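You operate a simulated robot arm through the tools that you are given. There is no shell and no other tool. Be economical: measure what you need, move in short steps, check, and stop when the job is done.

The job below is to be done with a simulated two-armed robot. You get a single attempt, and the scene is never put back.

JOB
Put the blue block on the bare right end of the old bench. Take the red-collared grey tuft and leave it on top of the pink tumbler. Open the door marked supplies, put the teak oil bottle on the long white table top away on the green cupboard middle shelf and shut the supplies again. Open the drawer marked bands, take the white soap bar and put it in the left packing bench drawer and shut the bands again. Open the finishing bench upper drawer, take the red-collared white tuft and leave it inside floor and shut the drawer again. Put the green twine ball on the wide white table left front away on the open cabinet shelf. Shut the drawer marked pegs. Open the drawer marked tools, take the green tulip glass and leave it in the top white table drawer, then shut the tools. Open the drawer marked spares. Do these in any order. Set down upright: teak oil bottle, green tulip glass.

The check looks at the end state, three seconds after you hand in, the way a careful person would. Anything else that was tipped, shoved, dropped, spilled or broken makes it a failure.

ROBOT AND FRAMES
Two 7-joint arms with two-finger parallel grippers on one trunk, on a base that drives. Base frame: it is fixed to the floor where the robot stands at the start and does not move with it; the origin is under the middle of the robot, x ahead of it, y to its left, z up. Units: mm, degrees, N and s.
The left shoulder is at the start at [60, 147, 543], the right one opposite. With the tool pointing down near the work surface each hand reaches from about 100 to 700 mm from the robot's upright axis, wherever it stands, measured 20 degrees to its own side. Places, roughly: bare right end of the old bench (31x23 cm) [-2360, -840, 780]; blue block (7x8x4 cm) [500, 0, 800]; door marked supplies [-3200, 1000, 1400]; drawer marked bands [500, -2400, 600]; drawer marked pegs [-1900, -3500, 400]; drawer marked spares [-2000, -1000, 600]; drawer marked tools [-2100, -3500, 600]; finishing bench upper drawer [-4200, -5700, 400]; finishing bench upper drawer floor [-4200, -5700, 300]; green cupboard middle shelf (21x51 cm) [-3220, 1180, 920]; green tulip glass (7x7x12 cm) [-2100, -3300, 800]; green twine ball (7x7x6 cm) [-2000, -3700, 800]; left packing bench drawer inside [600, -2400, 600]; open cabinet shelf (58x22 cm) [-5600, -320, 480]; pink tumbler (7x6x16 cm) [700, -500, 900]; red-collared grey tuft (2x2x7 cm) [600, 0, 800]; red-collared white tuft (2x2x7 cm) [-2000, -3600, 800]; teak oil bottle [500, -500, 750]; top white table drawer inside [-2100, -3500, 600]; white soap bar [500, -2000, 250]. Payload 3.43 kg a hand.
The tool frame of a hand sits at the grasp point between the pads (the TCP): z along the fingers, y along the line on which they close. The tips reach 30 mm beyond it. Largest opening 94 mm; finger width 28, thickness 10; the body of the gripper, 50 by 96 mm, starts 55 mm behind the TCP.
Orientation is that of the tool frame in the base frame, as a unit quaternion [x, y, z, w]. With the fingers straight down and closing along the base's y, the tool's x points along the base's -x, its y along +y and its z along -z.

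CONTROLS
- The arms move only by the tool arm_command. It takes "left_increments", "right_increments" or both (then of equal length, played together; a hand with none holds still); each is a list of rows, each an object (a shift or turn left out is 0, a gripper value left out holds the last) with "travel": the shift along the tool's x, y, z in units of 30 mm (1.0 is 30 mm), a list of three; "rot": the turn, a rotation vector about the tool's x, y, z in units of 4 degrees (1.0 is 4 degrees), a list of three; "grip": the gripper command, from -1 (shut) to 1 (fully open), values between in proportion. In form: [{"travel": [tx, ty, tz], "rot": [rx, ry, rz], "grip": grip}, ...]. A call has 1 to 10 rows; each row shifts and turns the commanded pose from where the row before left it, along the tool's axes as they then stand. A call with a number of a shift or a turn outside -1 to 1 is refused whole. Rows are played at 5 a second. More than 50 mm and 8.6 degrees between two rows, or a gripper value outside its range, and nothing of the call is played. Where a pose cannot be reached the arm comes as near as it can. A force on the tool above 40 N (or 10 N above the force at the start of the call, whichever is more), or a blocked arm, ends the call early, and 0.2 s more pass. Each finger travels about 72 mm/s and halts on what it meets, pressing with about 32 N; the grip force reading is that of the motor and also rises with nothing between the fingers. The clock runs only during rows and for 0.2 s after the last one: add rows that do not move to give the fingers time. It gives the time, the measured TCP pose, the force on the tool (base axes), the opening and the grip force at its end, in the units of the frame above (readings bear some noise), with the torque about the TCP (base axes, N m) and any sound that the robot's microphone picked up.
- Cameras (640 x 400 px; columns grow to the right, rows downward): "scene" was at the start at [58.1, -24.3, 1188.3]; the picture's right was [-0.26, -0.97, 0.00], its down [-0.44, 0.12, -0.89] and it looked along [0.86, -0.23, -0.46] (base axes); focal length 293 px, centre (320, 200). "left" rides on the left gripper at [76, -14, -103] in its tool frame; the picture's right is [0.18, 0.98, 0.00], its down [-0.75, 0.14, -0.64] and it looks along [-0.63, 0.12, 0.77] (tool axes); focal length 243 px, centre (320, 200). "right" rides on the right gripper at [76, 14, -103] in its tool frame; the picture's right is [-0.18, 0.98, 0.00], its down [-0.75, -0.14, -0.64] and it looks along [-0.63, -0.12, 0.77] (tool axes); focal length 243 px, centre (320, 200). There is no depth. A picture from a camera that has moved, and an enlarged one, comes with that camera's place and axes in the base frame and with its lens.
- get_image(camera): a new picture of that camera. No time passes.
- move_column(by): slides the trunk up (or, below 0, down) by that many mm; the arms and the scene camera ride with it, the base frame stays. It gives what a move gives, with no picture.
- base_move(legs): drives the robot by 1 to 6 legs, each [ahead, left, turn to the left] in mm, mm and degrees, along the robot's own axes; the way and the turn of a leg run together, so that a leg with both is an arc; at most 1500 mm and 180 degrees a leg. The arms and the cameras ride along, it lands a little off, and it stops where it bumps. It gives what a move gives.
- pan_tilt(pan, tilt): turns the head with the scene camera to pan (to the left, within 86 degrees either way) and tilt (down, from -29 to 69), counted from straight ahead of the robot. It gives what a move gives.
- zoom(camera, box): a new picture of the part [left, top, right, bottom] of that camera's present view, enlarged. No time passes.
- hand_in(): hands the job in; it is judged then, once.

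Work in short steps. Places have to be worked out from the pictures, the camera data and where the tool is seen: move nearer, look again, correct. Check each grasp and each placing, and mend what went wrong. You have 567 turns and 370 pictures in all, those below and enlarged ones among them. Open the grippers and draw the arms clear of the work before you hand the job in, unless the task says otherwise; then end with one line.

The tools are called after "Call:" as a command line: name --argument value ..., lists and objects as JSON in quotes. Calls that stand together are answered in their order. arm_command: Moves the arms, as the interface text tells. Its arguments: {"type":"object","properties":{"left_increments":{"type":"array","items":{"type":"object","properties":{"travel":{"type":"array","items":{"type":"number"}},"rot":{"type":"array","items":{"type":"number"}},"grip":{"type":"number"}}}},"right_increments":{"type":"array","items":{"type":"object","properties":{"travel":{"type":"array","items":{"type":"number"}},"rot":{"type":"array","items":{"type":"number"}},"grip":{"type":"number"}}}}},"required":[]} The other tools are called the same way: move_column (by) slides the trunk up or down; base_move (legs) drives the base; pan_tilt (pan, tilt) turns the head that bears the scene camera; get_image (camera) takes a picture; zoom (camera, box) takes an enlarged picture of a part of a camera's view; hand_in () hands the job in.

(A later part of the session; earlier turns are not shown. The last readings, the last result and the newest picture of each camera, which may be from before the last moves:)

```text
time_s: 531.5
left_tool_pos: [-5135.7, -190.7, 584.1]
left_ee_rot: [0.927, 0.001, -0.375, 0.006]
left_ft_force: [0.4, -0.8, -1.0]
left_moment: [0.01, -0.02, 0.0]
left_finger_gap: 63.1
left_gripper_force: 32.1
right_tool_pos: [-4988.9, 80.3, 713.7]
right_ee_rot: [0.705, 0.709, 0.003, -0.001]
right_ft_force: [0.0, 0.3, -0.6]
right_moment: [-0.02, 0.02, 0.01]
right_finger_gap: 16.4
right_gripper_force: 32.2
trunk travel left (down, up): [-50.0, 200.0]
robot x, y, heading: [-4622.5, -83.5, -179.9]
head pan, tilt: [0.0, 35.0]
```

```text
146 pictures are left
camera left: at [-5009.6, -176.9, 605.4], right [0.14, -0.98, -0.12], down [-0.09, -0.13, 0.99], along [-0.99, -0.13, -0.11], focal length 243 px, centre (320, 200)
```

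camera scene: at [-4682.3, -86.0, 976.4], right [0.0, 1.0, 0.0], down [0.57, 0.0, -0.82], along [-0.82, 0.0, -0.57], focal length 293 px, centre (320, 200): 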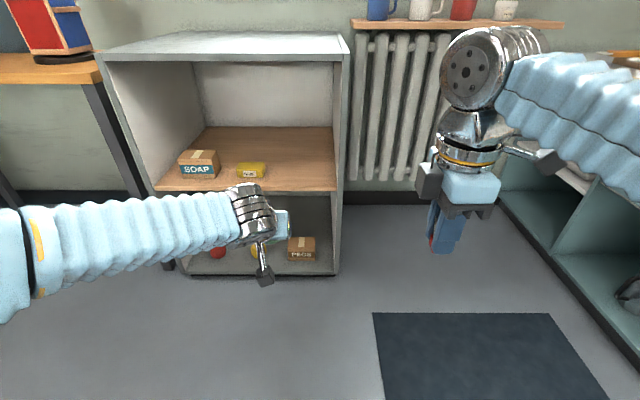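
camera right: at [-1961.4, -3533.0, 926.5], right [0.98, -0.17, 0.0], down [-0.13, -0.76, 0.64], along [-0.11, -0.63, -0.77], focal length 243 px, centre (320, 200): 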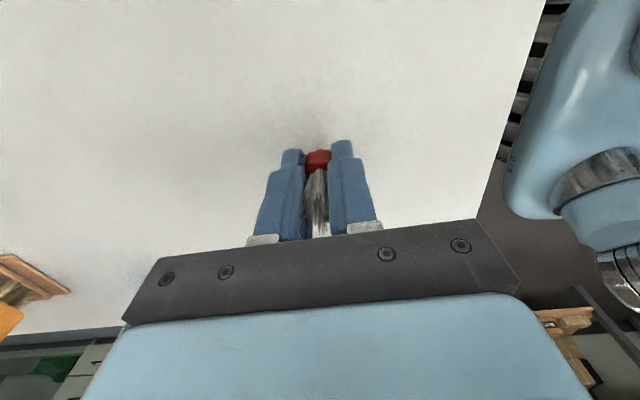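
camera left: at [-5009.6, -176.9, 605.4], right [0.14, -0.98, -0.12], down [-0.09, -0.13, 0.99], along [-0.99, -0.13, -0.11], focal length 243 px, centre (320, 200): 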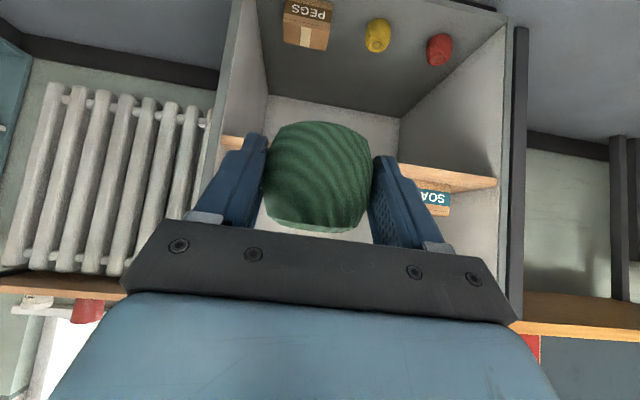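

Shelf front edge ≈(-5465, z≈475). Shift right 40 and drive in 380 mm.

Call:
base_move --legs '[[0, -40, 0], [380, 0, 0]]'

Call:
get_image --camera "scene"

Call:
get_image --camera "left"

```text
time_s: 534.4
left_tool_pos: [-5524.2, -149.6, 586.0]
left_ee_rot: [0.927, -0.001, -0.376, 0.005]
left_ft_force: [-0.8, 0.1, -2.1]
left_moment: [-0.01, 0.01, 0.0]
left_finger_gap: 63.1
left_gripper_force: 31.6
right_tool_pos: [-5377.0, 121.1, 713.1]
right_ee_rot: [0.707, 0.708, 0.002, -0.001]
right_ft_force: [-0.2, -0.2, 0.1]
right_moment: [0.01, 0.0, 0.02]
right_finger_gap: 16.3
right_gripper_force: 32.0
trunk travel left (down, up): [-50.0, 200.0]
robot x, y, heading: [-5014.6, -46.3, -180.0]
head pan, tilt: [0.0, 35.0]
```

```text
145 pictures are left
camera scene: at [-5071.6, -46.5, 976.4], right [0.0, 1.0, 0.0], down [0.57, 0.0, -0.82], along [-0.82, 0.0, -0.57], focal length 293 px, centre (320, 200)
```

scene: 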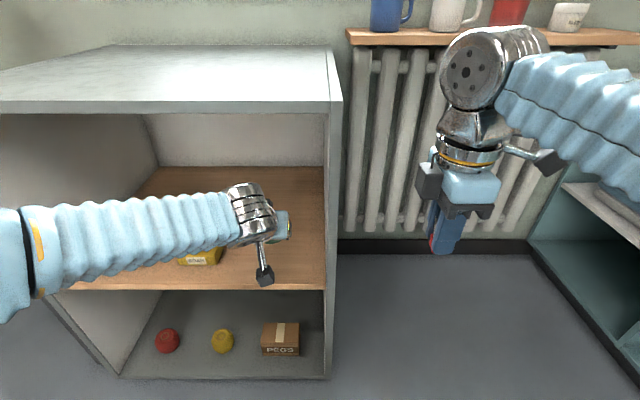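

```text
144 pictures are left
camera left: at [-5399.3, -136.0, 605.7], right [0.14, -0.98, -0.12], down [-0.09, -0.13, 0.99], along [-0.99, -0.12, -0.11], focal length 243 px, centre (320, 200)
```

left: 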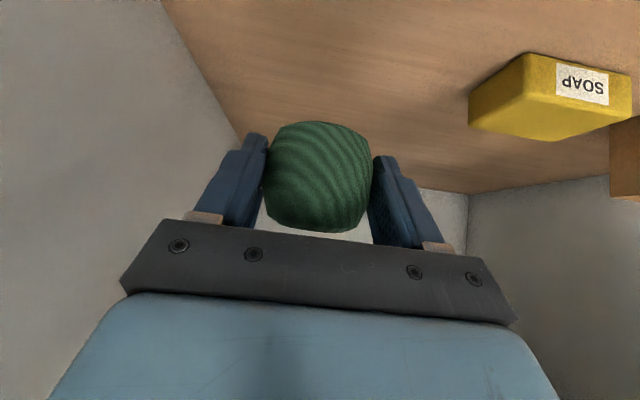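

Inside above the shelf. Go forward 45 and down ~62, then creep to contact.

Call:
arm_command --left_increments '[{"travel": [-0.5, 0, 0.5]}, {"travel": [-0.3, 0, 0.35]}, {"travel": [0.5, 0, 0.7]}, {"travel": [0.6, 0, 0.7]}, {"travel": [0.06, 0, 0.28]}, {}]'

Call:
arm_command --left_increments '[{"travel": [0.1, 0, 0.1]}, {}]'

Call:
get_image --camera "left"

```text
time_s: 535.8
left_tool_pos: [-5569.8, -151.0, 521.2]
left_ee_rot: [0.927, 0.0, -0.375, 0.006]
left_ft_force: [-0.1, -0.6, 0.6]
left_moment: [0.02, 0.0, -0.01]
left_finger_gap: 63.3
left_gripper_force: 32.0
right_tool_pos: [-5376.9, 121.8, 713.2]
right_ee_rot: [0.707, 0.707, 0.003, -0.001]
right_ft_force: [0.4, 0.0, -0.6]
right_moment: [-0.02, 0.0, 0.0]
right_finger_gap: 16.1
right_gripper_force: 31.8
trunk travel left (down, up): [-50.0, 200.0]
robot x, y, heading: [-5011.2, -44.8, -180.0]
head pan, tilt: [0.0, 35.0]
```

```text
time_s: 536.4
left_tool_pos: [-5570.4, -150.4, 517.7]
left_ee_rot: [0.927, 0.0, -0.376, 0.006]
left_ft_force: [-1.0, -0.1, -0.3]
left_moment: [0.04, -0.02, -0.01]
left_finger_gap: 63.4
left_gripper_force: 31.9
right_tool_pos: [-5377.2, 120.7, 713.4]
right_ee_rot: [0.707, 0.707, 0.002, -0.001]
right_ft_force: [0.0, 1.0, -0.3]
right_moment: [-0.02, 0.0, 0.04]
right_finger_gap: 16.4
right_gripper_force: 32.1
trunk travel left (down, up): [-50.0, 200.0]
robot x, y, heading: [-5011.7, -44.8, -179.8]
head pan, tilt: [0.0, 35.0]
```

```text
143 pictures are left
camera left: at [-5443.9, -136.7, 538.1], right [0.14, -0.98, -0.12], down [-0.09, -0.13, 0.99], along [-0.99, -0.12, -0.11], focal length 243 px, centre (320, 200)
```

left: 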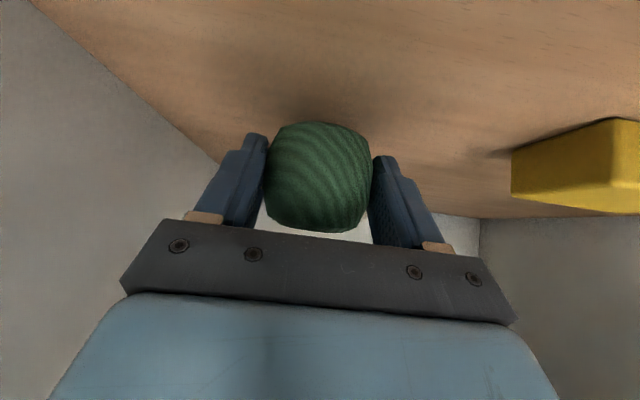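

Call:
arm_command --left_increments '[{"travel": [0.1, 0, 0.1]}, {}]'

Call:
arm_command --left_increments '[{"travel": [0.1, 0, 0.1]}, {}]'

Call:
arm_command --left_increments '[{"travel": [0.1, 0, 0.1]}, {}]'

```text
time_s: 537.0
left_tool_pos: [-5569.6, -151.4, 512.8]
left_ee_rot: [0.927, 0.0, -0.375, 0.006]
left_ft_force: [0.3, -0.1, -0.7]
left_moment: [-0.01, -0.01, 0.0]
left_finger_gap: 63.2
left_gripper_force: 31.6
right_tool_pos: [-5375.2, 121.2, 713.0]
right_ee_rot: [0.707, 0.707, 0.003, 0.0]
right_ft_force: [-1.1, -0.7, 0.3]
right_moment: [0.02, 0.03, -0.03]
right_finger_gap: 16.2
right_gripper_force: 31.9
trunk travel left (down, up): [-50.0, 200.0]
robot x, y, heading: [-5011.2, -45.4, -179.9]
head pan, tilt: [0.0, 35.0]
```

```text
time_s: 537.6
left_tool_pos: [-5570.6, -152.0, 510.2]
left_ee_rot: [0.927, -0.001, -0.375, 0.005]
left_ft_force: [-1.0, 0.5, -1.1]
left_moment: [-0.01, -0.02, 0.01]
left_finger_gap: 62.9
left_gripper_force: 31.6
right_tool_pos: [-5376.4, 121.3, 713.3]
right_ee_rot: [0.707, 0.707, 0.003, -0.001]
right_ft_force: [0.3, 0.6, 0.4]
right_moment: [-0.01, -0.01, 0.01]
right_finger_gap: 16.3
right_gripper_force: 31.7
trunk travel left (down, up): [-50.0, 200.0]
robot x, y, heading: [-5010.7, -46.3, -179.9]
head pan, tilt: [0.0, 35.0]
```

```text
time_s: 538.2
left_tool_pos: [-5570.7, -150.6, 508.6]
left_ee_rot: [0.926, 0.0, -0.379, 0.006]
left_ft_force: [1.8, -2.6, 26.2]
left_moment: [-0.16, 0.98, 0.13]
left_finger_gap: 63.1
left_gripper_force: 32.1
right_tool_pos: [-5377.0, 121.3, 713.1]
right_ee_rot: [0.707, 0.707, 0.001, -0.003]
right_ft_force: [-0.2, 0.4, -0.3]
right_moment: [0.01, 0.02, 0.04]
right_finger_gap: 16.1
right_gripper_force: 31.4
trunk travel left (down, up): [-50.0, 200.0]
robot x, y, heading: [-5012.0, -46.3, -180.2]
head pan, tilt: [0.0, 35.0]
```

Contact. Release and withdraw back along the approach.

Call:
arm_command --left_increments '[{"travel": [-0.05, 0, -0.05]}, {"grip": 0.5}, {"grip": 0.7}, {"grip": 0.9}, {"grip": 0.9}, {"travel": [0, 0, -0.6]}, {"travel": [0, 0, -1]}, {"travel": [0, 0, -1]}, {"travel": [0.3, 0, -0.8]}, {}]'

Call:
get_image --camera "left"

```text
time_s: 540.4
left_tool_pos: [-5489.8, -149.2, 572.8]
left_ee_rot: [0.927, -0.002, -0.375, 0.006]
left_ft_force: [-0.1, -0.6, 0.5]
left_moment: [-0.03, 0.0, -0.02]
left_finger_gap: 89.0
left_gripper_force: 0.1
right_tool_pos: [-5376.3, 121.3, 713.3]
right_ee_rot: [0.707, 0.707, 0.003, -0.001]
right_ft_force: [0.5, -0.7, -0.2]
right_moment: [0.02, -0.02, -0.01]
right_finger_gap: 16.4
right_gripper_force: 32.0
trunk travel left (down, up): [-50.0, 200.0]
robot x, y, heading: [-5010.2, -47.5, -180.1]
head pan, tilt: [0.0, 35.0]
```

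```text
142 pictures are left
camera left: at [-5363.4, -135.6, 593.5], right [0.14, -0.98, -0.12], down [-0.09, -0.13, 0.99], along [-0.99, -0.12, -0.11], focal length 243 px, centre (320, 200)
```

left: 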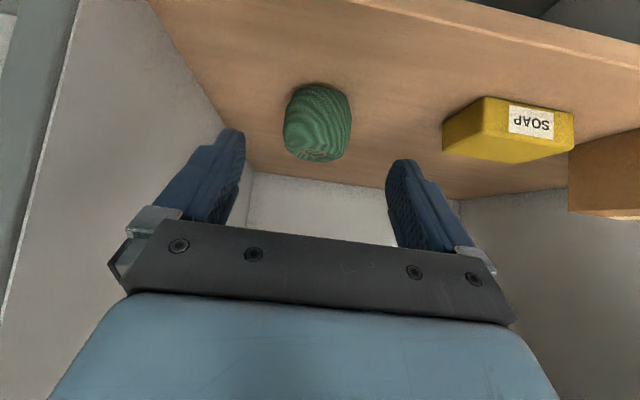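

Ball is on the shelf. Back out, raise trunk, return along the corridor and turn toward the finishing bench.

Call:
base_move --legs '[[-380, 0, 0], [0, 1400, 0], [0, 1400, 0], [0, 1400, 0]]'

Call:
move_column --by 200

Call:
base_move --legs '[[0, 0, 90]]'

Call:
pan_tilt --pan 10 --tilt 25

Call:
get_image --camera "scene"

```text
time_s: 562.5
left_tool_pos: [-4990.8, -4339.3, 573.0]
left_ee_rot: [0.927, 0.005, -0.376, 0.008]
left_ft_force: [0.1, 0.0, 0.4]
left_moment: [-0.02, 0.01, 0.01]
left_finger_gap: 89.2
left_gripper_force: 0.1
right_tool_pos: [-4883.1, -4066.8, 713.2]
right_ee_rot: [0.702, 0.712, 0.003, -0.001]
right_ft_force: [0.6, -0.5, -0.5]
right_moment: [-0.02, 0.02, 0.0]
right_finger_gap: 16.3
right_gripper_force: 32.1
trunk travel left (down, up): [-50.0, 200.0]
robot x, y, heading: [-4512.4, -4230.1, -179.0]
head pan, tilt: [0.0, 35.0]
```

```text
time_s: 564.7
left_tool_pos: [-4991.5, -4338.5, 773.6]
left_ee_rot: [0.927, 0.006, -0.376, 0.008]
left_ft_force: [-0.6, -0.3, 0.1]
left_moment: [0.0, -0.04, 0.01]
left_finger_gap: 89.2
left_gripper_force: 0.0
right_tool_pos: [-4882.8, -4065.3, 912.9]
right_ee_rot: [0.702, 0.712, 0.002, -0.001]
right_ft_force: [0.0, -0.5, -0.4]
right_moment: [0.0, -0.01, -0.01]
right_finger_gap: 16.5
right_gripper_force: 31.8
trunk travel left (down, up): [-250.0, 0.0]
robot x, y, heading: [-4514.2, -4229.9, -179.4]
head pan, tilt: [0.0, 35.0]
```

```text
time_s: 569.0
left_tool_pos: [-4390.1, -4698.6, 773.4]
left_ee_rot: [0.64, 0.671, -0.255, 0.276]
left_ft_force: [0.3, -0.4, 0.2]
left_moment: [-0.03, 0.01, -0.03]
left_finger_gap: 89.3
left_gripper_force: 0.0
right_tool_pos: [-4664.4, -4600.0, 912.5]
right_ee_rot: [-0.025, 1.0, 0.001, -0.002]
right_ft_force: [-0.7, -0.2, -0.4]
right_moment: [0.03, -0.01, 0.01]
right_finger_gap: 16.1
right_gripper_force: 32.2
trunk travel left (down, up): [-250.0, 0.0]
robot x, y, heading: [-4515.2, -4226.7, -87.0]
head pan, tilt: [0.0, 35.0]
```

```text
time_s: 569.7
left_tool_pos: [-4389.1, -4699.3, 771.6]
left_ee_rot: [0.64, 0.671, -0.255, 0.276]
left_ft_force: [0.4, 0.6, 0.3]
left_moment: [0.03, 0.0, 0.02]
left_finger_gap: 89.3
left_gripper_force: 0.1
right_tool_pos: [-4667.0, -4600.4, 912.5]
right_ee_rot: [-0.026, 1.0, 0.001, -0.002]
right_ft_force: [-0.5, -0.4, -0.5]
right_moment: [0.02, 0.02, -0.01]
right_finger_gap: 16.4
right_gripper_force: 31.8
trunk travel left (down, up): [-250.0, 0.0]
robot x, y, heading: [-4515.2, -4226.2, -87.2]
head pan, tilt: [10.0, 25.0]
```

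```text
141 pictures are left
camera scene: at [-4498.1, -4288.9, 1192.1], right [-0.97, -0.22, 0.0], down [-0.09, 0.41, -0.91], along [0.2, -0.88, -0.42], focal length 293 px, centre (320, 200)
```

scene: 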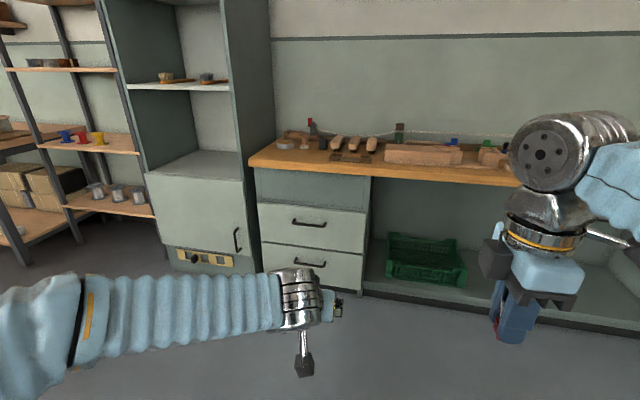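

Finishing bench with upper drawer bar ≈(-4126,-5629,400). Reorient the free left hand to point down with fingers closing fore-aft, tips tilted 14° forward.

Call:
arm_command --left_increments '[{"rot": [0.267, 0.267, 0.997]}, {"rot": [0.267, 0.267, 0.997]}, {"rot": [0.267, 0.267, 0.997]}, {"rot": [0.267, 0.267, 0.997]}, {"rot": [0.267, 0.267, 0.997]}, {"rot": [0.267, 0.267, 0.997]}, {"rot": [0.267, 0.267, 0.997]}, {"rot": [0.267, 0.267, 0.997]}, {"rot": [0.267, 0.267, 0.997]}, {"rot": [0.267, 0.267, 0.997]}]'

Call:
arm_command --left_increments '[{"rot": [0.267, 0.267, 0.997]}, {"rot": [0.267, 0.267, 0.997]}, {"rot": [0.267, 0.267, 0.997]}, {"rot": [0.267, 0.267, 0.997]}, {"rot": [0.267, 0.267, 0.997]}, {"rot": [0.267, 0.267, 0.997]}, {"rot": [0.267, 0.267, 0.997]}, {"rot": [0.267, 0.267, 0.997]}, {"rot": [0.267, 0.267, 0.997]}, {"rot": [0.267, 0.267, 0.997]}]'

Call:
arm_command --left_increments '[{"rot": [0.267, 0.267, 0.997]}, {"rot": [0.267, 0.267, 0.997], "grip": 1}, {}]'

Call:
base_move --legs '[[0, 0, -2.8], [550, 270, 0]]'

Call:
pan_tilt --pan 0 --tilt 40

Call:
get_image --camera "scene"

```text
time_s: 571.9
left_tool_pos: [-4388.9, -4699.1, 773.1]
left_ee_rot: [0.873, 0.409, -0.146, 0.223]
left_ft_force: [-0.2, 1.8, -0.3]
left_moment: [-0.03, 0.0, -0.01]
left_finger_gap: 89.2
left_gripper_force: 0.1
right_tool_pos: [-4666.1, -4600.0, 913.0]
right_ee_rot: [-0.025, 1.0, 0.001, -0.002]
right_ft_force: [-0.1, -0.9, 0.3]
right_moment: [-0.01, 0.0, 0.01]
right_finger_gap: 16.5
right_gripper_force: 32.1
trunk travel left (down, up): [-250.0, 0.0]
robot x, y, heading: [-4513.8, -4229.1, -87.1]
head pan, tilt: [10.0, 25.0]
```

```text
time_s: 574.1
left_tool_pos: [-4388.8, -4698.5, 772.4]
left_ee_rot: [0.986, 0.091, -0.017, 0.141]
left_ft_force: [0.3, 0.4, 0.3]
left_moment: [-0.03, -0.02, 0.0]
left_finger_gap: 89.5
left_gripper_force: 0.0
right_tool_pos: [-4665.5, -4600.4, 913.1]
right_ee_rot: [-0.026, 1.0, 0.001, -0.003]
right_ft_force: [0.5, -1.2, -0.2]
right_moment: [0.0, -0.01, -0.02]
right_finger_gap: 16.4
right_gripper_force: 32.0
trunk travel left (down, up): [-250.0, 0.0]
robot x, y, heading: [-4518.3, -4224.7, -87.2]
head pan, tilt: [10.0, 25.0]
```

```text
time_s: 574.9
left_tool_pos: [-4388.1, -4697.9, 774.3]
left_ee_rot: [0.992, 0.025, 0.01, 0.122]
left_ft_force: [-0.3, -0.2, 0.1]
left_moment: [-0.01, 0.03, -0.02]
left_finger_gap: 94.1
left_gripper_force: 0.1
right_tool_pos: [-4664.9, -4600.4, 913.5]
right_ee_rot: [-0.026, 1.0, 0.0, -0.003]
right_ft_force: [-0.2, 0.3, -0.3]
right_moment: [0.0, 0.03, 0.02]
right_finger_gap: 16.2
right_gripper_force: 32.3
trunk travel left (down, up): [-250.0, 0.0]
robot x, y, heading: [-4518.3, -4227.2, -87.2]
head pan, tilt: [10.0, 25.0]
```

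```text
time_s: 578.7
left_tool_pos: [-4141.0, -5234.2, 774.4]
left_ee_rot: [0.992, 0.003, 0.006, 0.122]
left_ft_force: [-0.4, 0.4, 0.3]
left_moment: [0.03, -0.01, -0.03]
left_finger_gap: 94.1
left_gripper_force: 0.0
right_tool_pos: [-4413.8, -5124.2, 912.5]
right_ee_rot: [-0.003, 1.0, 0.001, -0.003]
right_ft_force: [-0.7, -0.1, -0.9]
right_moment: [-0.02, 0.01, 0.0]
right_finger_gap: 16.1
right_gripper_force: 32.3
trunk travel left (down, up): [-250.0, 0.0]
robot x, y, heading: [-4254.0, -4758.4, -89.4]
head pan, tilt: [10.0, 25.0]
```

```text
time_s: 579.5
left_tool_pos: [-4141.5, -5234.9, 773.9]
left_ee_rot: [0.992, 0.004, 0.006, 0.122]
left_ft_force: [0.4, 0.0, -0.9]
left_moment: [-0.02, -0.01, 0.02]
left_finger_gap: 94.4
left_gripper_force: 0.1
right_tool_pos: [-4414.0, -5124.7, 913.7]
right_ee_rot: [-0.004, 1.0, 0.001, -0.003]
right_ft_force: [0.0, 0.4, 0.4]
right_moment: [0.0, 0.02, 0.04]
right_finger_gap: 16.1
right_gripper_force: 31.7
trunk travel left (down, up): [-250.0, 0.0]
robot x, y, heading: [-4250.4, -4756.6, -89.7]
head pan, tilt: [0.0, 40.0]
```

```text
140 pictures are left
camera scene: at [-4249.0, -4815.3, 1168.9], right [-1.0, -0.01, 0.0], down [0.0, 0.64, -0.77], along [0.01, -0.77, -0.64], focal length 293 px, centre (320, 200)
```

scene: 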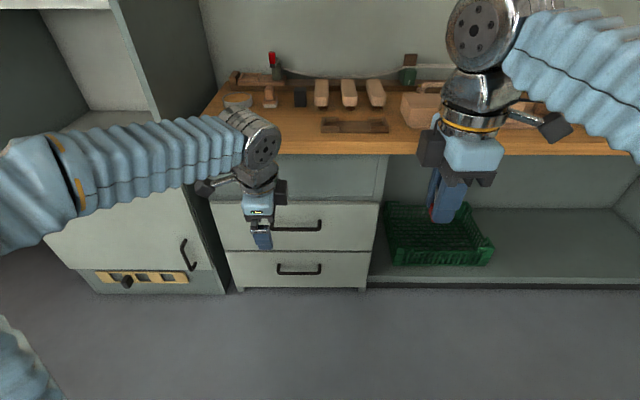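

Lower the trunk fully for this low drawer and triangulate the bar.

Call:
move_column --by -245

Call:
get_image --camera "scene"

Call:
get_image --camera "left"

```text
time_s: 582.0
left_tool_pos: [-4141.5, -5235.5, 528.1]
left_ee_rot: [0.993, 0.004, 0.006, 0.121]
left_ft_force: [0.1, 0.4, -0.2]
left_moment: [0.01, 0.03, 0.01]
left_finger_gap: 94.1
left_gripper_force: 0.0
right_tool_pos: [-4414.6, -5124.9, 668.7]
right_ee_rot: [-0.004, 1.0, 0.001, -0.003]
right_ft_force: [-1.3, 0.0, 0.0]
right_moment: [0.03, 0.01, 0.01]
right_finger_gap: 16.2
right_gripper_force: 32.3
trunk travel left (down, up): [-5.0, 245.0]
robot x, y, heading: [-4248.4, -4759.4, -89.6]
head pan, tilt: [0.0, 40.0]
```

```text
139 pictures are left
camera scene: at [-4249.0, -4815.2, 923.8], right [-1.0, -0.01, 0.0], down [0.0, 0.64, -0.77], along [0.01, -0.77, -0.64], focal length 293 px, centre (320, 200)
```

scene: 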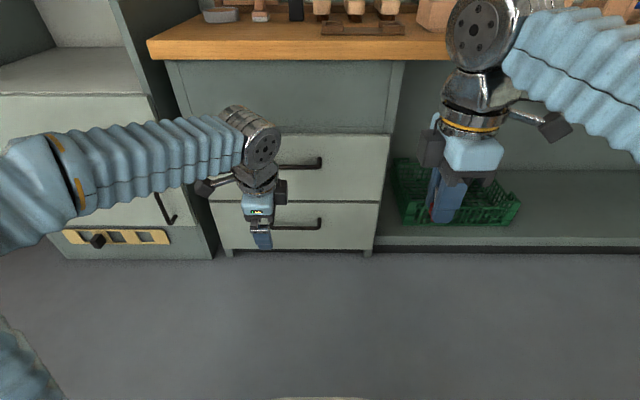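

```text
138 pictures are left
camera left: at [-4067.2, -5196.3, 625.0], right [0.19, -0.95, 0.24], down [-0.76, 0.01, 0.65], along [-0.62, -0.31, -0.72], focal length 243 px, centre (320, 200)
```

left: 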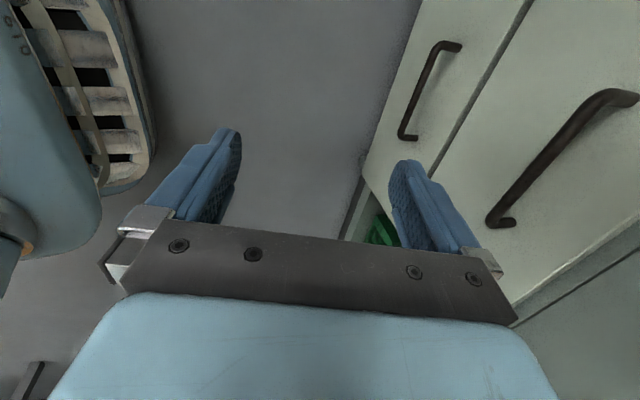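

Bar triangulated: x centre -4170, y -5555, z 446 (face ≈-5595). Approach: base ahead 173, then the hand above/over the bar.

Call:
base_move --legs '[[173, -29, 0]]'

Call:
arm_command --left_increments '[{"travel": [0, 0.8, 0.4]}, {"travel": [0, 0.8, 0.4]}, {"travel": [0, 0.8, 0.4]}, {}]'

Call:
get_image --camera "left"

Call:
get_image --camera "scene"

```text
time_s: 583.5
left_tool_pos: [-4169.7, -5410.2, 528.4]
left_ee_rot: [0.993, 0.004, 0.006, 0.122]
left_ft_force: [0.2, 0.8, 0.7]
left_moment: [-0.01, 0.0, 0.02]
left_finger_gap: 94.1
left_gripper_force: 0.2
right_tool_pos: [-4441.0, -5300.0, 668.2]
right_ee_rot: [-0.003, 1.0, 0.001, -0.003]
right_ft_force: [0.5, 0.4, 1.0]
right_moment: [-0.01, 0.01, 0.03]
right_finger_gap: 16.2
right_gripper_force: 32.0
trunk travel left (down, up): [-5.0, 245.0]
robot x, y, heading: [-4277.0, -4933.1, -89.6]
head pan, tilt: [0.0, 40.0]
```

```text
time_s: 584.3
left_tool_pos: [-4170.0, -5480.7, 513.6]
left_ee_rot: [0.993, 0.005, 0.006, 0.121]
left_ft_force: [4.6, 32.4, 13.5]
left_moment: [-0.2, -0.06, 0.06]
left_finger_gap: 78.4
left_gripper_force: 0.1
right_tool_pos: [-4442.2, -5298.7, 670.0]
right_ee_rot: [-0.004, 1.0, 0.0, -0.003]
right_ft_force: [-0.1, 0.7, -0.4]
right_moment: [0.01, 0.0, -0.02]
right_finger_gap: 16.3
right_gripper_force: 31.7
trunk travel left (down, up): [-5.0, 245.0]
robot x, y, heading: [-4277.3, -4933.5, -89.6]
head pan, tilt: [0.0, 40.0]
stopped in row 4 (left hand): the force on the tool passed its limit at 49 N (the readings are from after the stop); the commanded pose is now the measured one
```

```text
137 pictures are left
camera left: at [-4095.2, -5443.1, 611.7], right [0.19, -0.95, 0.24], down [-0.76, 0.01, 0.65], along [-0.62, -0.3, -0.72], focal length 243 px, centre (320, 200)
```

left: 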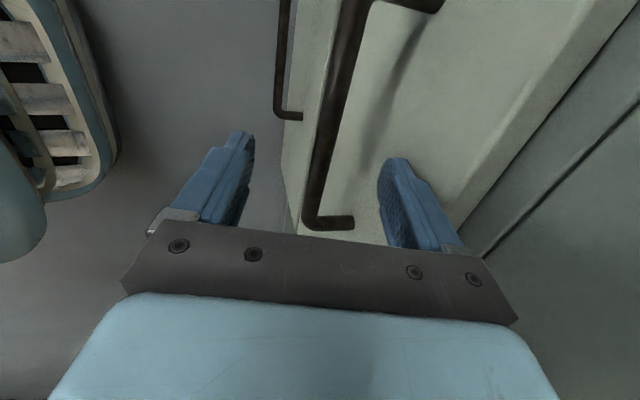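

```text
136 pictures are left
camera scene: at [-4276.8, -4988.5, 924.2], right [-1.0, -0.01, 0.0], down [-0.01, 0.64, -0.77], along [0.01, -0.77, -0.64], focal length 293 px, centre (320, 200)
```

scene: 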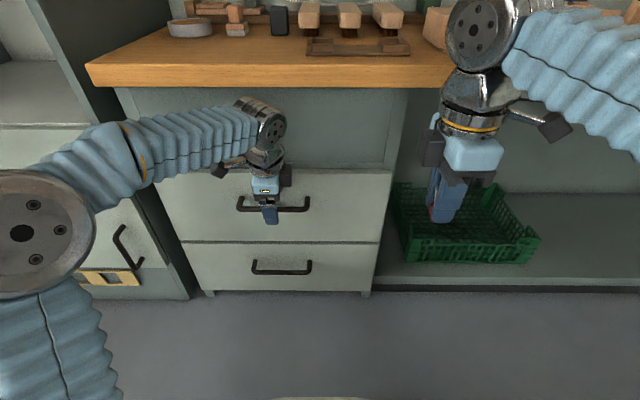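

The face is nearer than estimated: bar at y≈-5502, z≈471, face ≈-5537. Back off 9 mm and lower onto the bar.

Call:
arm_command --left_increments '[{"travel": [0, -0.3, 0]}, {}, {"travel": [0, -0.17, 0.69]}, {"travel": [0, -0.17, 0.69]}, {}]'

Call:
get_image --camera "left"

```text
time_s: 585.5
left_tool_pos: [-4169.2, -5473.7, 465.9]
left_ee_rot: [0.993, 0.005, 0.007, 0.121]
left_ft_force: [-1.1, 7.5, 6.0]
left_moment: [-0.23, 0.12, -0.15]
left_finger_gap: 90.5
left_gripper_force: 0.1
right_tool_pos: [-4441.0, -5299.5, 669.3]
right_ee_rot: [-0.004, 1.0, 0.0, -0.002]
right_ft_force: [-0.1, 0.2, -0.2]
right_moment: [0.0, 0.02, 0.01]
right_finger_gap: 16.1
right_gripper_force: 32.0
trunk travel left (down, up): [-5.0, 245.0]
robot x, y, heading: [-4272.8, -4931.7, -89.5]
head pan, tilt: [0.0, 40.0]
```

```text
135 pictures are left
camera left: at [-4094.4, -5436.5, 562.6], right [0.19, -0.95, 0.24], down [-0.76, 0.01, 0.65], along [-0.62, -0.31, -0.72], focal length 243 px, centre (320, 200)
```

left: 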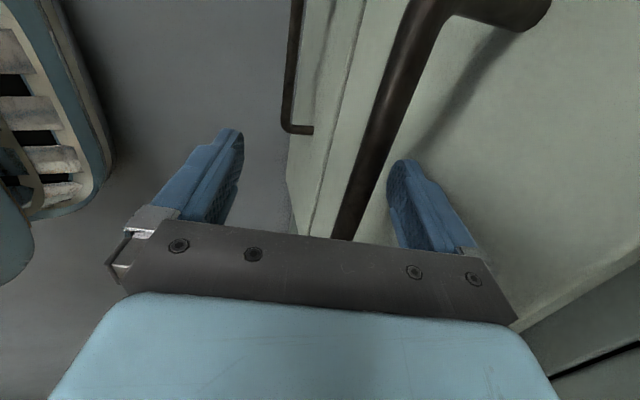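

Call:
arm_command --left_increments '[{"travel": [0, -0.12, 0]}, {"grip": 0.6}, {"grip": 0.2}, {"grip": -0.3}, {"grip": -1}, {"grip": -1}, {"grip": -1}, {}]'

Call:
get_image --camera "left"

```text
time_s: 587.3
left_tool_pos: [-4168.2, -5470.9, 464.0]
left_ee_rot: [0.993, 0.004, 0.007, 0.12]
left_ft_force: [-0.2, 1.8, 4.6]
left_moment: [0.02, -0.11, 0.06]
left_finger_gap: 18.5
left_gripper_force: 45.1
right_tool_pos: [-4442.0, -5300.1, 667.2]
right_ee_rot: [-0.004, 1.0, 0.001, -0.003]
right_ft_force: [0.3, 0.4, -0.2]
right_moment: [-0.04, 0.02, -0.01]
right_finger_gap: 16.4
right_gripper_force: 31.9
trunk travel left (down, up): [-5.0, 245.0]
robot x, y, heading: [-4274.2, -4935.2, -89.7]
head pan, tilt: [0.0, 40.0]
```

```text
134 pictures are left
camera left: at [-4094.5, -5433.0, 562.8], right [0.19, -0.95, 0.24], down [-0.76, 0.01, 0.65], along [-0.62, -0.31, -0.72], focal length 243 px, centre (320, 200)
```

left: 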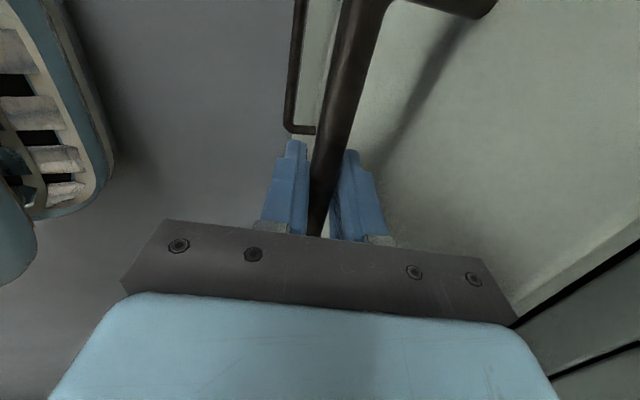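

Clamped. Pull out 260 mm.

Call:
base_move --legs '[[-260, 0, 0]]'

Call:
get_image --camera "scene"

```text
time_s: 589.2
left_tool_pos: [-4169.3, -5201.4, 465.6]
left_ee_rot: [0.993, 0.005, 0.008, 0.121]
left_ft_force: [35.9, 2.6, 9.7]
left_moment: [-0.03, -0.2, 0.04]
left_finger_gap: 18.3
left_gripper_force: 44.4
right_tool_pos: [-4443.6, -5028.4, 668.7]
right_ee_rot: [-0.004, 1.0, 0.002, -0.003]
right_ft_force: [0.7, -0.7, 0.3]
right_moment: [0.01, -0.04, -0.01]
right_finger_gap: 16.2
right_gripper_force: 31.6
trunk travel left (down, up): [-5.0, 245.0]
robot x, y, heading: [-4277.7, -4665.1, -89.6]
head pan, tilt: [0.0, 40.0]
```

```text
133 pictures are left
camera scene: at [-4277.6, -4719.9, 923.9], right [-1.0, -0.01, 0.0], down [0.0, 0.64, -0.77], along [0.0, -0.77, -0.64], focal length 293 px, centre (320, 200)
```

scene: 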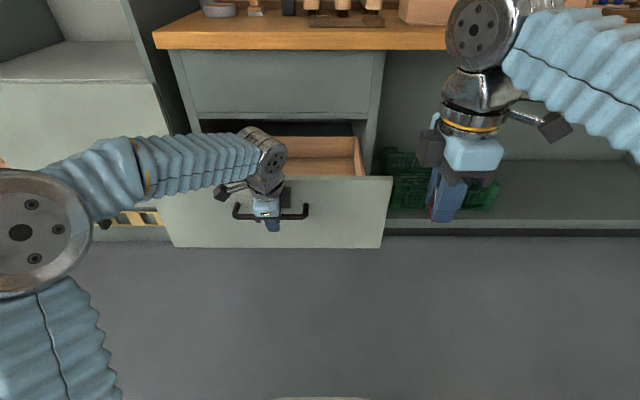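

Open. Release (only partly opening the fingers), lift up, and move the left hand aside.

Call:
arm_command --left_increments '[{"grip": -0.4}, {"grip": -0.1}, {"grip": -0.1}, {"travel": [0, 0.24, -0.97]}, {"travel": [0, 0.24, -0.97]}, {"travel": [0, 0.24, -0.97]}, {"travel": [0, 0.24, -0.97]}, {"travel": [0, 0.24, -0.97]}, {}]'

Call:
arm_command --left_increments '[{"travel": [0.5, -0.9, 0]}, {"travel": [0.8, -0.9, 0]}, {"travel": [1, -0.5, 0]}, {"travel": [1, 0, 0]}, {"travel": [1, 0, 0]}, {}]'

Call:
get_image --camera "scene"

```text
time_s: 591.2
left_tool_pos: [-4172.4, -5199.8, 616.1]
left_ee_rot: [0.993, 0.005, 0.009, 0.121]
left_ft_force: [-0.2, -0.2, -0.4]
left_moment: [0.02, -0.02, 0.01]
left_finger_gap: 42.2
left_gripper_force: 0.1
right_tool_pos: [-4444.2, -5030.5, 667.3]
right_ee_rot: [-0.003, 1.0, 0.002, -0.003]
right_ft_force: [-0.7, 0.2, -1.0]
right_moment: [-0.03, -0.03, 0.01]
right_finger_gap: 16.0
right_gripper_force: 31.9
trunk travel left (down, up): [-5.0, 245.0]
robot x, y, heading: [-4280.9, -4666.4, -89.3]
head pan, tilt: [0.0, 40.0]
```

```text
time_s: 592.6
left_tool_pos: [-4045.2, -5131.8, 601.7]
left_ee_rot: [0.993, 0.004, 0.008, 0.121]
left_ft_force: [0.0, -0.5, 0.0]
left_moment: [-0.01, 0.05, -0.01]
left_finger_gap: 42.4
left_gripper_force: 0.2
right_tool_pos: [-4442.6, -5028.8, 667.5]
right_ee_rot: [-0.003, 1.0, 0.001, -0.002]
right_ft_force: [0.2, 0.0, -0.3]
right_moment: [-0.02, 0.0, -0.04]
right_finger_gap: 16.2
right_gripper_force: 31.8
trunk travel left (down, up): [-5.0, 245.0]
robot x, y, heading: [-4273.5, -4663.5, -89.6]
head pan, tilt: [0.0, 40.0]
```

```text
132 pictures are left
camera scene: at [-4278.7, -4720.5, 923.8], right [-1.0, -0.01, 0.0], down [0.0, 0.64, -0.77], along [0.0, -0.77, -0.64], focal length 293 px, centre (320, 200)
```

scene: 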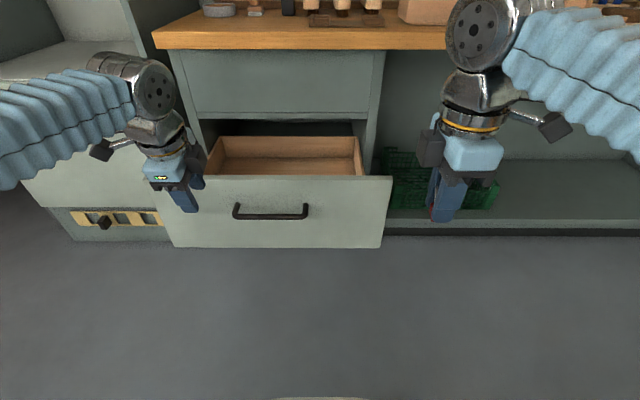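

Drawer is open and empty. Bring the right hand (tuft) over it: base left 223 and ahead 200, then the arm.

Call:
base_move --legs '[[200, 220, 0]]'

Call:
arm_command --right_increments '[{"travel": [0, -1, 0]}, {"travel": [0, -1, 0]}, {"travel": [0, -1, 0]}, {"travel": [0, -1, 0]}, {"travel": [0, -1, 0]}, {}]'

Call:
get_image --camera "scene"

Call:
get_image --camera "right"

```text
time_s: 594.7
left_tool_pos: [-3819.7, -5329.0, 600.1]
left_ee_rot: [0.993, 0.007, 0.009, 0.121]
left_ft_force: [0.7, -0.1, -0.5]
left_moment: [-0.01, -0.02, -0.02]
left_finger_gap: 42.3
left_gripper_force: 0.1
right_tool_pos: [-4219.6, -5228.3, 669.0]
right_ee_rot: [-0.004, 1.0, 0.0, -0.002]
right_ft_force: [0.9, 0.4, 0.0]
right_moment: [0.0, 0.01, 0.0]
right_finger_gap: 16.5
right_gripper_force: 32.1
trunk travel left (down, up): [-5.0, 245.0]
robot x, y, heading: [-4056.6, -4860.7, -89.2]
head pan, tilt: [0.0, 40.0]
```

```text
time_s: 596.1
left_tool_pos: [-3820.0, -5328.9, 599.8]
left_ee_rot: [0.993, 0.006, 0.009, 0.12]
left_ft_force: [1.0, 0.4, 0.2]
left_moment: [-0.03, 0.01, -0.01]
left_finger_gap: 42.5
left_gripper_force: 0.0
right_tool_pos: [-4216.2, -5380.5, 670.4]
right_ee_rot: [-0.005, 1.0, 0.001, -0.002]
right_ft_force: [0.7, -0.3, -0.4]
right_moment: [0.04, 0.0, 0.01]
right_finger_gap: 16.6
right_gripper_force: 32.2
trunk travel left (down, up): [-5.0, 245.0]
robot x, y, heading: [-4053.6, -4861.1, -89.4]
head pan, tilt: [0.0, 40.0]
```

```text
131 pictures are left
camera scene: at [-4055.6, -4918.3, 923.8], right [-1.0, -0.01, 0.0], down [-0.01, 0.64, -0.77], along [0.01, -0.77, -0.64], focal length 293 px, centre (320, 200)
```

scene: 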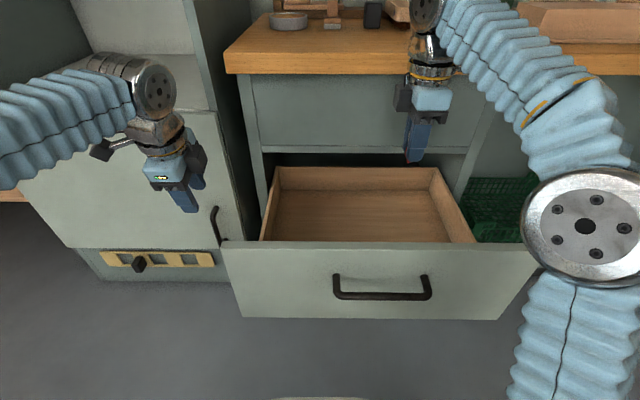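

```text
130 pictures are left
camera right: at [-4292.4, -5368.2, 774.5], right [0.17, 0.98, 0.0], down [0.76, -0.13, 0.64], along [0.63, -0.11, -0.77], focal length 243 px, centre (320, 200)
```

right: 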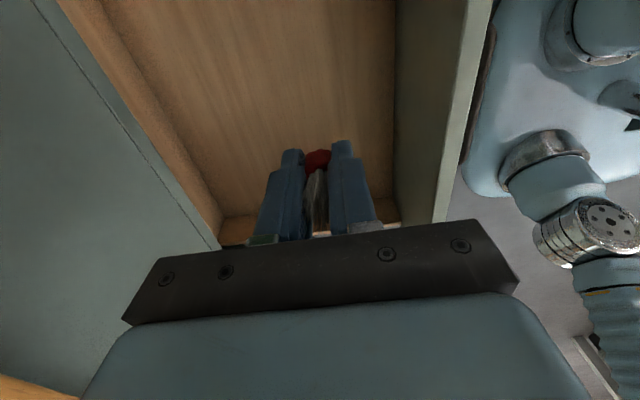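

Hand is over the drawer interior. Lower in stages.

Call:
arm_command --right_increments '[{"travel": [0, 0, 1]}, {"travel": [0, 0, 1]}, {"travel": [0, 0, 1]}, {"travel": [0, 0, 1]}, {"travel": [0, 0, 1]}, {"travel": [0, 0, 1]}, {}]'

Call:
get_image --camera "right"

Call:
get_image --camera "scene"

```text
time_s: 597.7
left_tool_pos: [-3819.1, -5329.8, 601.6]
left_ee_rot: [0.993, 0.007, 0.009, 0.121]
left_ft_force: [-0.3, -0.1, -0.8]
left_moment: [-0.03, -0.01, 0.04]
left_finger_gap: 42.4
left_gripper_force: 0.1
right_tool_pos: [-4218.0, -5380.5, 487.8]
right_ee_rot: [-0.005, 1.0, 0.001, -0.003]
right_ft_force: [-0.5, 0.6, -0.9]
right_moment: [-0.01, -0.01, 0.02]
right_finger_gap: 16.4
right_gripper_force: 31.9
trunk travel left (down, up): [-5.0, 245.0]
robot x, y, heading: [-4053.5, -4864.5, -89.2]
head pan, tilt: [0.0, 40.0]
```

```text
129 pictures are left
camera right: at [-4293.8, -5368.4, 591.9], right [0.17, 0.98, 0.0], down [0.76, -0.13, 0.64], along [0.63, -0.11, -0.77], focal length 243 px, centre (320, 200)
```

right: 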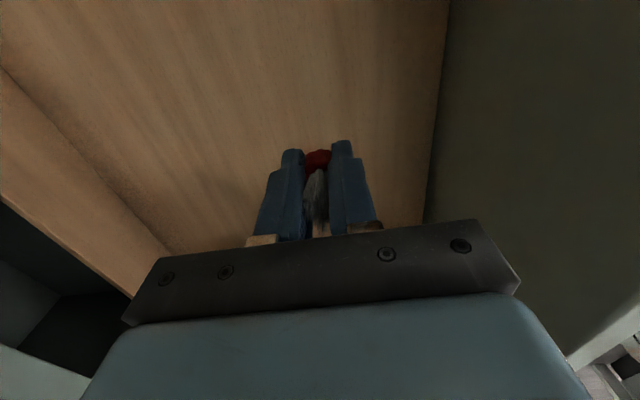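

```text
128 pictures are left
camera scene: at [-4055.6, -4918.3, 923.8], right [-1.0, -0.01, 0.0], down [-0.01, 0.64, -0.77], along [0.01, -0.77, -0.64], focal length 293 px, centre (320, 200)
```

scene: 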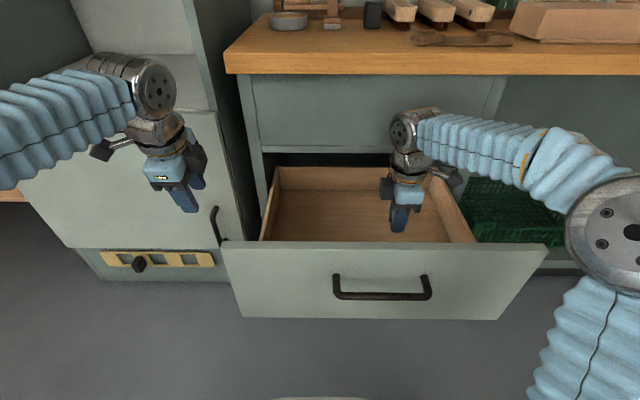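

Call:
arm_command --right_increments '[{"travel": [0, 0, 0.5]}, {"travel": [0, 0, 0.5]}, {"travel": [0, 0, 0.3]}, {}]'

Call:
arm_command --right_increments '[{"travel": [0, 0, 0.25]}, {"travel": [0, 0, 0.25]}, {}]'

Call:
get_image --camera "right"

```text
time_s: 598.7
left_tool_pos: [-3818.6, -5328.9, 601.0]
left_ee_rot: [0.993, 0.007, 0.009, 0.122]
left_ft_force: [0.0, 0.6, -0.8]
left_moment: [-0.01, 0.01, -0.02]
left_finger_gap: 42.4
left_gripper_force: 0.0
right_tool_pos: [-4219.7, -5377.2, 449.6]
right_ee_rot: [-0.006, 1.0, 0.001, -0.003]
right_ft_force: [-1.0, -1.4, -0.9]
right_moment: [-0.03, 0.0, -0.02]
right_finger_gap: 16.2
right_gripper_force: 32.2
trunk travel left (down, up): [-5.0, 245.0]
robot x, y, heading: [-4055.9, -4862.5, -89.6]
head pan, tilt: [0.0, 40.0]
```

```text
time_s: 599.5
left_tool_pos: [-3818.8, -5328.7, 600.9]
left_ee_rot: [0.993, 0.007, 0.009, 0.121]
left_ft_force: [-0.6, 0.4, -0.2]
left_moment: [0.02, 0.0, 0.0]
left_finger_gap: 42.2
left_gripper_force: 0.0
right_tool_pos: [-4219.8, -5377.3, 433.2]
right_ee_rot: [-0.005, 1.0, 0.001, -0.003]
right_ft_force: [-0.5, 0.1, -0.2]
right_moment: [0.04, 0.03, -0.01]
right_finger_gap: 16.1
right_gripper_force: 32.1
trunk travel left (down, up): [-5.0, 245.0]
robot x, y, heading: [-4056.2, -4862.3, -89.4]
head pan, tilt: [0.0, 40.0]
```

```text
127 pictures are left
camera right: at [-4295.6, -5365.6, 536.3], right [0.17, 0.98, 0.0], down [0.76, -0.13, 0.64], along [0.63, -0.11, -0.77], focal length 243 px, centre (320, 200)
```

right: 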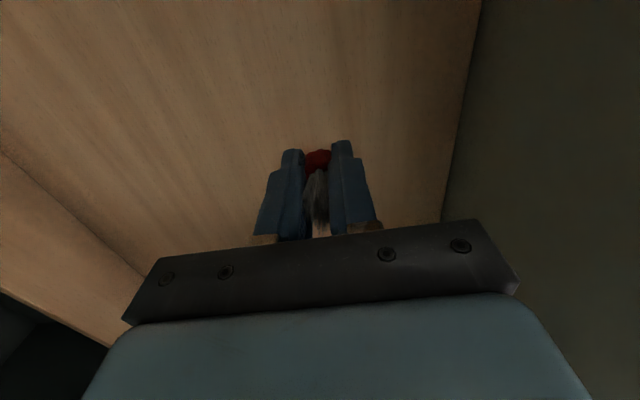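

Floor ≈315, so contact near TCP z≈356. Lower to ~370, then creep.

Call:
arm_command --right_increments '[{"travel": [0, 0, 0.5]}, {"travel": [0, 0, 0.5]}, {"travel": [0, 0, 0.5]}, {"travel": [0, 0, 0.4]}, {}]'

Call:
arm_command --right_increments '[{"travel": [0, 0, 0.15]}, {}]'

Call:
arm_command --right_increments '[{"travel": [0, 0, 0.15]}, {}]'

Call:
arm_command --right_increments '[{"travel": [0, 0, 0.15]}, {}]'

```text
time_s: 600.7
left_tool_pos: [-3820.1, -5329.6, 601.4]
left_ee_rot: [0.993, 0.007, 0.008, 0.121]
left_ft_force: [-0.7, -0.7, -0.7]
left_moment: [0.01, 0.01, 0.0]
left_finger_gap: 42.3
left_gripper_force: 0.2
right_tool_pos: [-4218.9, -5378.2, 378.3]
right_ee_rot: [-0.005, 1.0, 0.0, -0.002]
right_ft_force: [0.1, 0.8, 10.7]
right_moment: [0.05, -0.01, 0.02]
right_finger_gap: 16.5
right_gripper_force: 32.0
trunk travel left (down, up): [-5.0, 245.0]
robot x, y, heading: [-4053.2, -4866.7, -89.1]
head pan, tilt: [0.0, 40.0]
```

```text
time_s: 601.3
left_tool_pos: [-3819.1, -5329.2, 601.4]
left_ee_rot: [0.993, 0.008, 0.009, 0.121]
left_ft_force: [0.5, -0.2, 0.4]
left_moment: [-0.02, 0.04, 0.02]
left_finger_gap: 42.6
left_gripper_force: 0.0
right_tool_pos: [-4217.6, -5379.6, 374.5]
right_ee_rot: [-0.005, 1.0, -0.002, -0.003]
right_ft_force: [-1.8, -1.5, 31.8]
right_moment: [-0.08, -0.02, -0.01]
right_finger_gap: 16.3
right_gripper_force: 31.6
trunk travel left (down, up): [-5.0, 245.0]
robot x, y, heading: [-4057.1, -4863.1, -89.7]
head pan, tilt: [0.0, 40.0]
```

```text
time_s: 601.9
left_tool_pos: [-3818.9, -5328.8, 601.9]
left_ee_rot: [0.992, 0.007, 0.009, 0.122]
left_ft_force: [-0.2, -0.4, -0.1]
left_moment: [0.0, -0.03, 0.04]
left_finger_gap: 42.4
left_gripper_force: 0.0
right_tool_pos: [-4218.0, -5375.3, 369.4]
right_ee_rot: [-0.005, 1.0, -0.002, -0.003]
right_ft_force: [2.2, -0.3, 34.3]
right_moment: [-0.04, -0.16, 0.0]
right_finger_gap: 16.3
right_gripper_force: 31.9
trunk travel left (down, up): [-5.0, 245.0]
robot x, y, heading: [-4055.6, -4864.6, -89.3]
head pan, tilt: [0.0, 40.0]
```

```text
time_s: 602.2
left_tool_pos: [-3820.3, -5329.6, 601.4]
left_ee_rot: [0.992, 0.007, 0.009, 0.122]
left_ft_force: [-0.6, 0.3, -1.2]
left_moment: [0.01, 0.01, 0.0]
left_finger_gap: 42.6
left_gripper_force: 0.0
right_tool_pos: [-4218.5, -5378.7, 369.3]
right_ee_rot: [-0.006, 1.0, -0.004, -0.002]
right_ft_force: [-0.7, -0.1, 20.9]
right_moment: [-0.06, -0.03, 0.0]
right_finger_gap: 16.2
right_gripper_force: 31.8
trunk travel left (down, up): [-5.0, 245.0]
robot x, y, heading: [-4058.6, -4863.6, -89.5]
head pan, tilt: [0.0, 40.0]
stopped in row 1 (right hand): the force on the tool passed its limit at 49 N (the readings are from after the stop); the commanded pose is now the measured one
```

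Contact: the tuft stands on the drawer floor. Relieve 4 mm, open, then rise.

Call:
arm_command --right_increments '[{"travel": [0, 0, -0.13]}, {}, {"grip": -0.6}, {"grip": -0.5}, {"grip": -0.35}, {"grip": -0.1}, {"grip": 0.1}, {}]'

Call:
get_image --camera "right"

```text
time_s: 604.0
left_tool_pos: [-3818.9, -5329.3, 601.4]
left_ee_rot: [0.993, 0.007, 0.009, 0.121]
left_ft_force: [0.3, 0.4, 0.1]
left_moment: [0.01, 0.0, 0.04]
left_finger_gap: 42.5
left_gripper_force: 0.0
right_tool_pos: [-4219.0, -5377.3, 371.3]
right_ee_rot: [-0.005, 1.0, 0.0, -0.002]
right_ft_force: [0.0, -0.1, -0.1]
right_moment: [-0.05, -0.01, 0.02]
right_finger_gap: 51.7
right_gripper_force: 0.1
trunk travel left (down, up): [-5.0, 245.0]
robot x, y, heading: [-4055.2, -4863.0, -89.5]
head pan, tilt: [0.0, 40.0]
```

```text
126 pictures are left
camera right: at [-4294.2, -5365.6, 474.4], right [0.17, 0.98, 0.0], down [0.76, -0.13, 0.64], along [0.63, -0.11, -0.77], focal length 243 px, centre (320, 200)
```

right: 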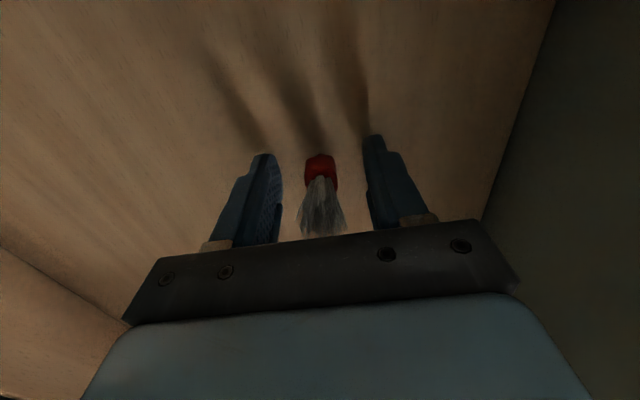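

Tuft stands freely. Rise straight up.

Call:
arm_command --right_increments '[{"travel": [0, 0, -0.5]}, {"travel": [0, 0, -1]}, {"travel": [0, 0, -1]}, {"travel": [0, 0, -1]}, {"travel": [0, 0, -1]}, {"travel": [0, 0, -1]}, {"travel": [0, 0, -1]}, {"travel": [0, 0, -1]}, {"travel": [0, 0, -1]}, {"travel": [0, 0, -1]}]'

Call:
get_image --camera "scene"

```text
time_s: 606.2
left_tool_pos: [-3819.9, -5329.2, 601.1]
left_ee_rot: [0.992, 0.007, 0.009, 0.122]
left_ft_force: [-1.1, 0.5, 0.4]
left_moment: [-0.02, 0.0, 0.05]
left_finger_gap: 42.4
left_gripper_force: 0.0
right_tool_pos: [-4217.2, -5377.4, 657.0]
right_ee_rot: [-0.006, 1.0, -0.001, -0.002]
right_ft_force: [-0.3, 0.2, -0.1]
right_moment: [0.03, 0.03, -0.02]
right_finger_gap: 51.6
right_gripper_force: 0.0
trunk travel left (down, up): [-5.0, 245.0]
robot x, y, heading: [-4055.9, -4866.4, -89.2]
head pan, tilt: [0.0, 40.0]
```

```text
125 pictures are left
camera scene: at [-4055.6, -4918.4, 923.8], right [-1.0, -0.01, 0.0], down [-0.01, 0.64, -0.77], along [0.01, -0.77, -0.64], focal length 293 px, centre (320, 200)
```

scene: 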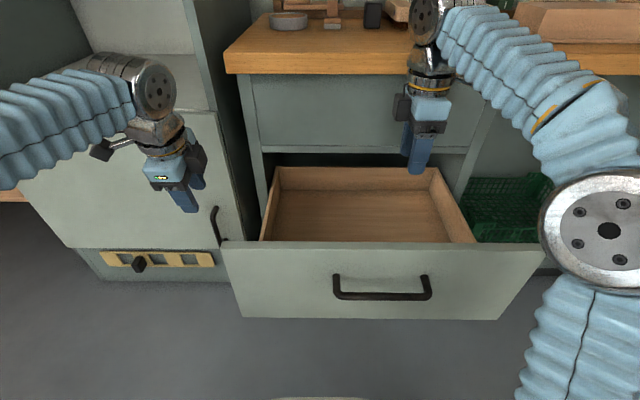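

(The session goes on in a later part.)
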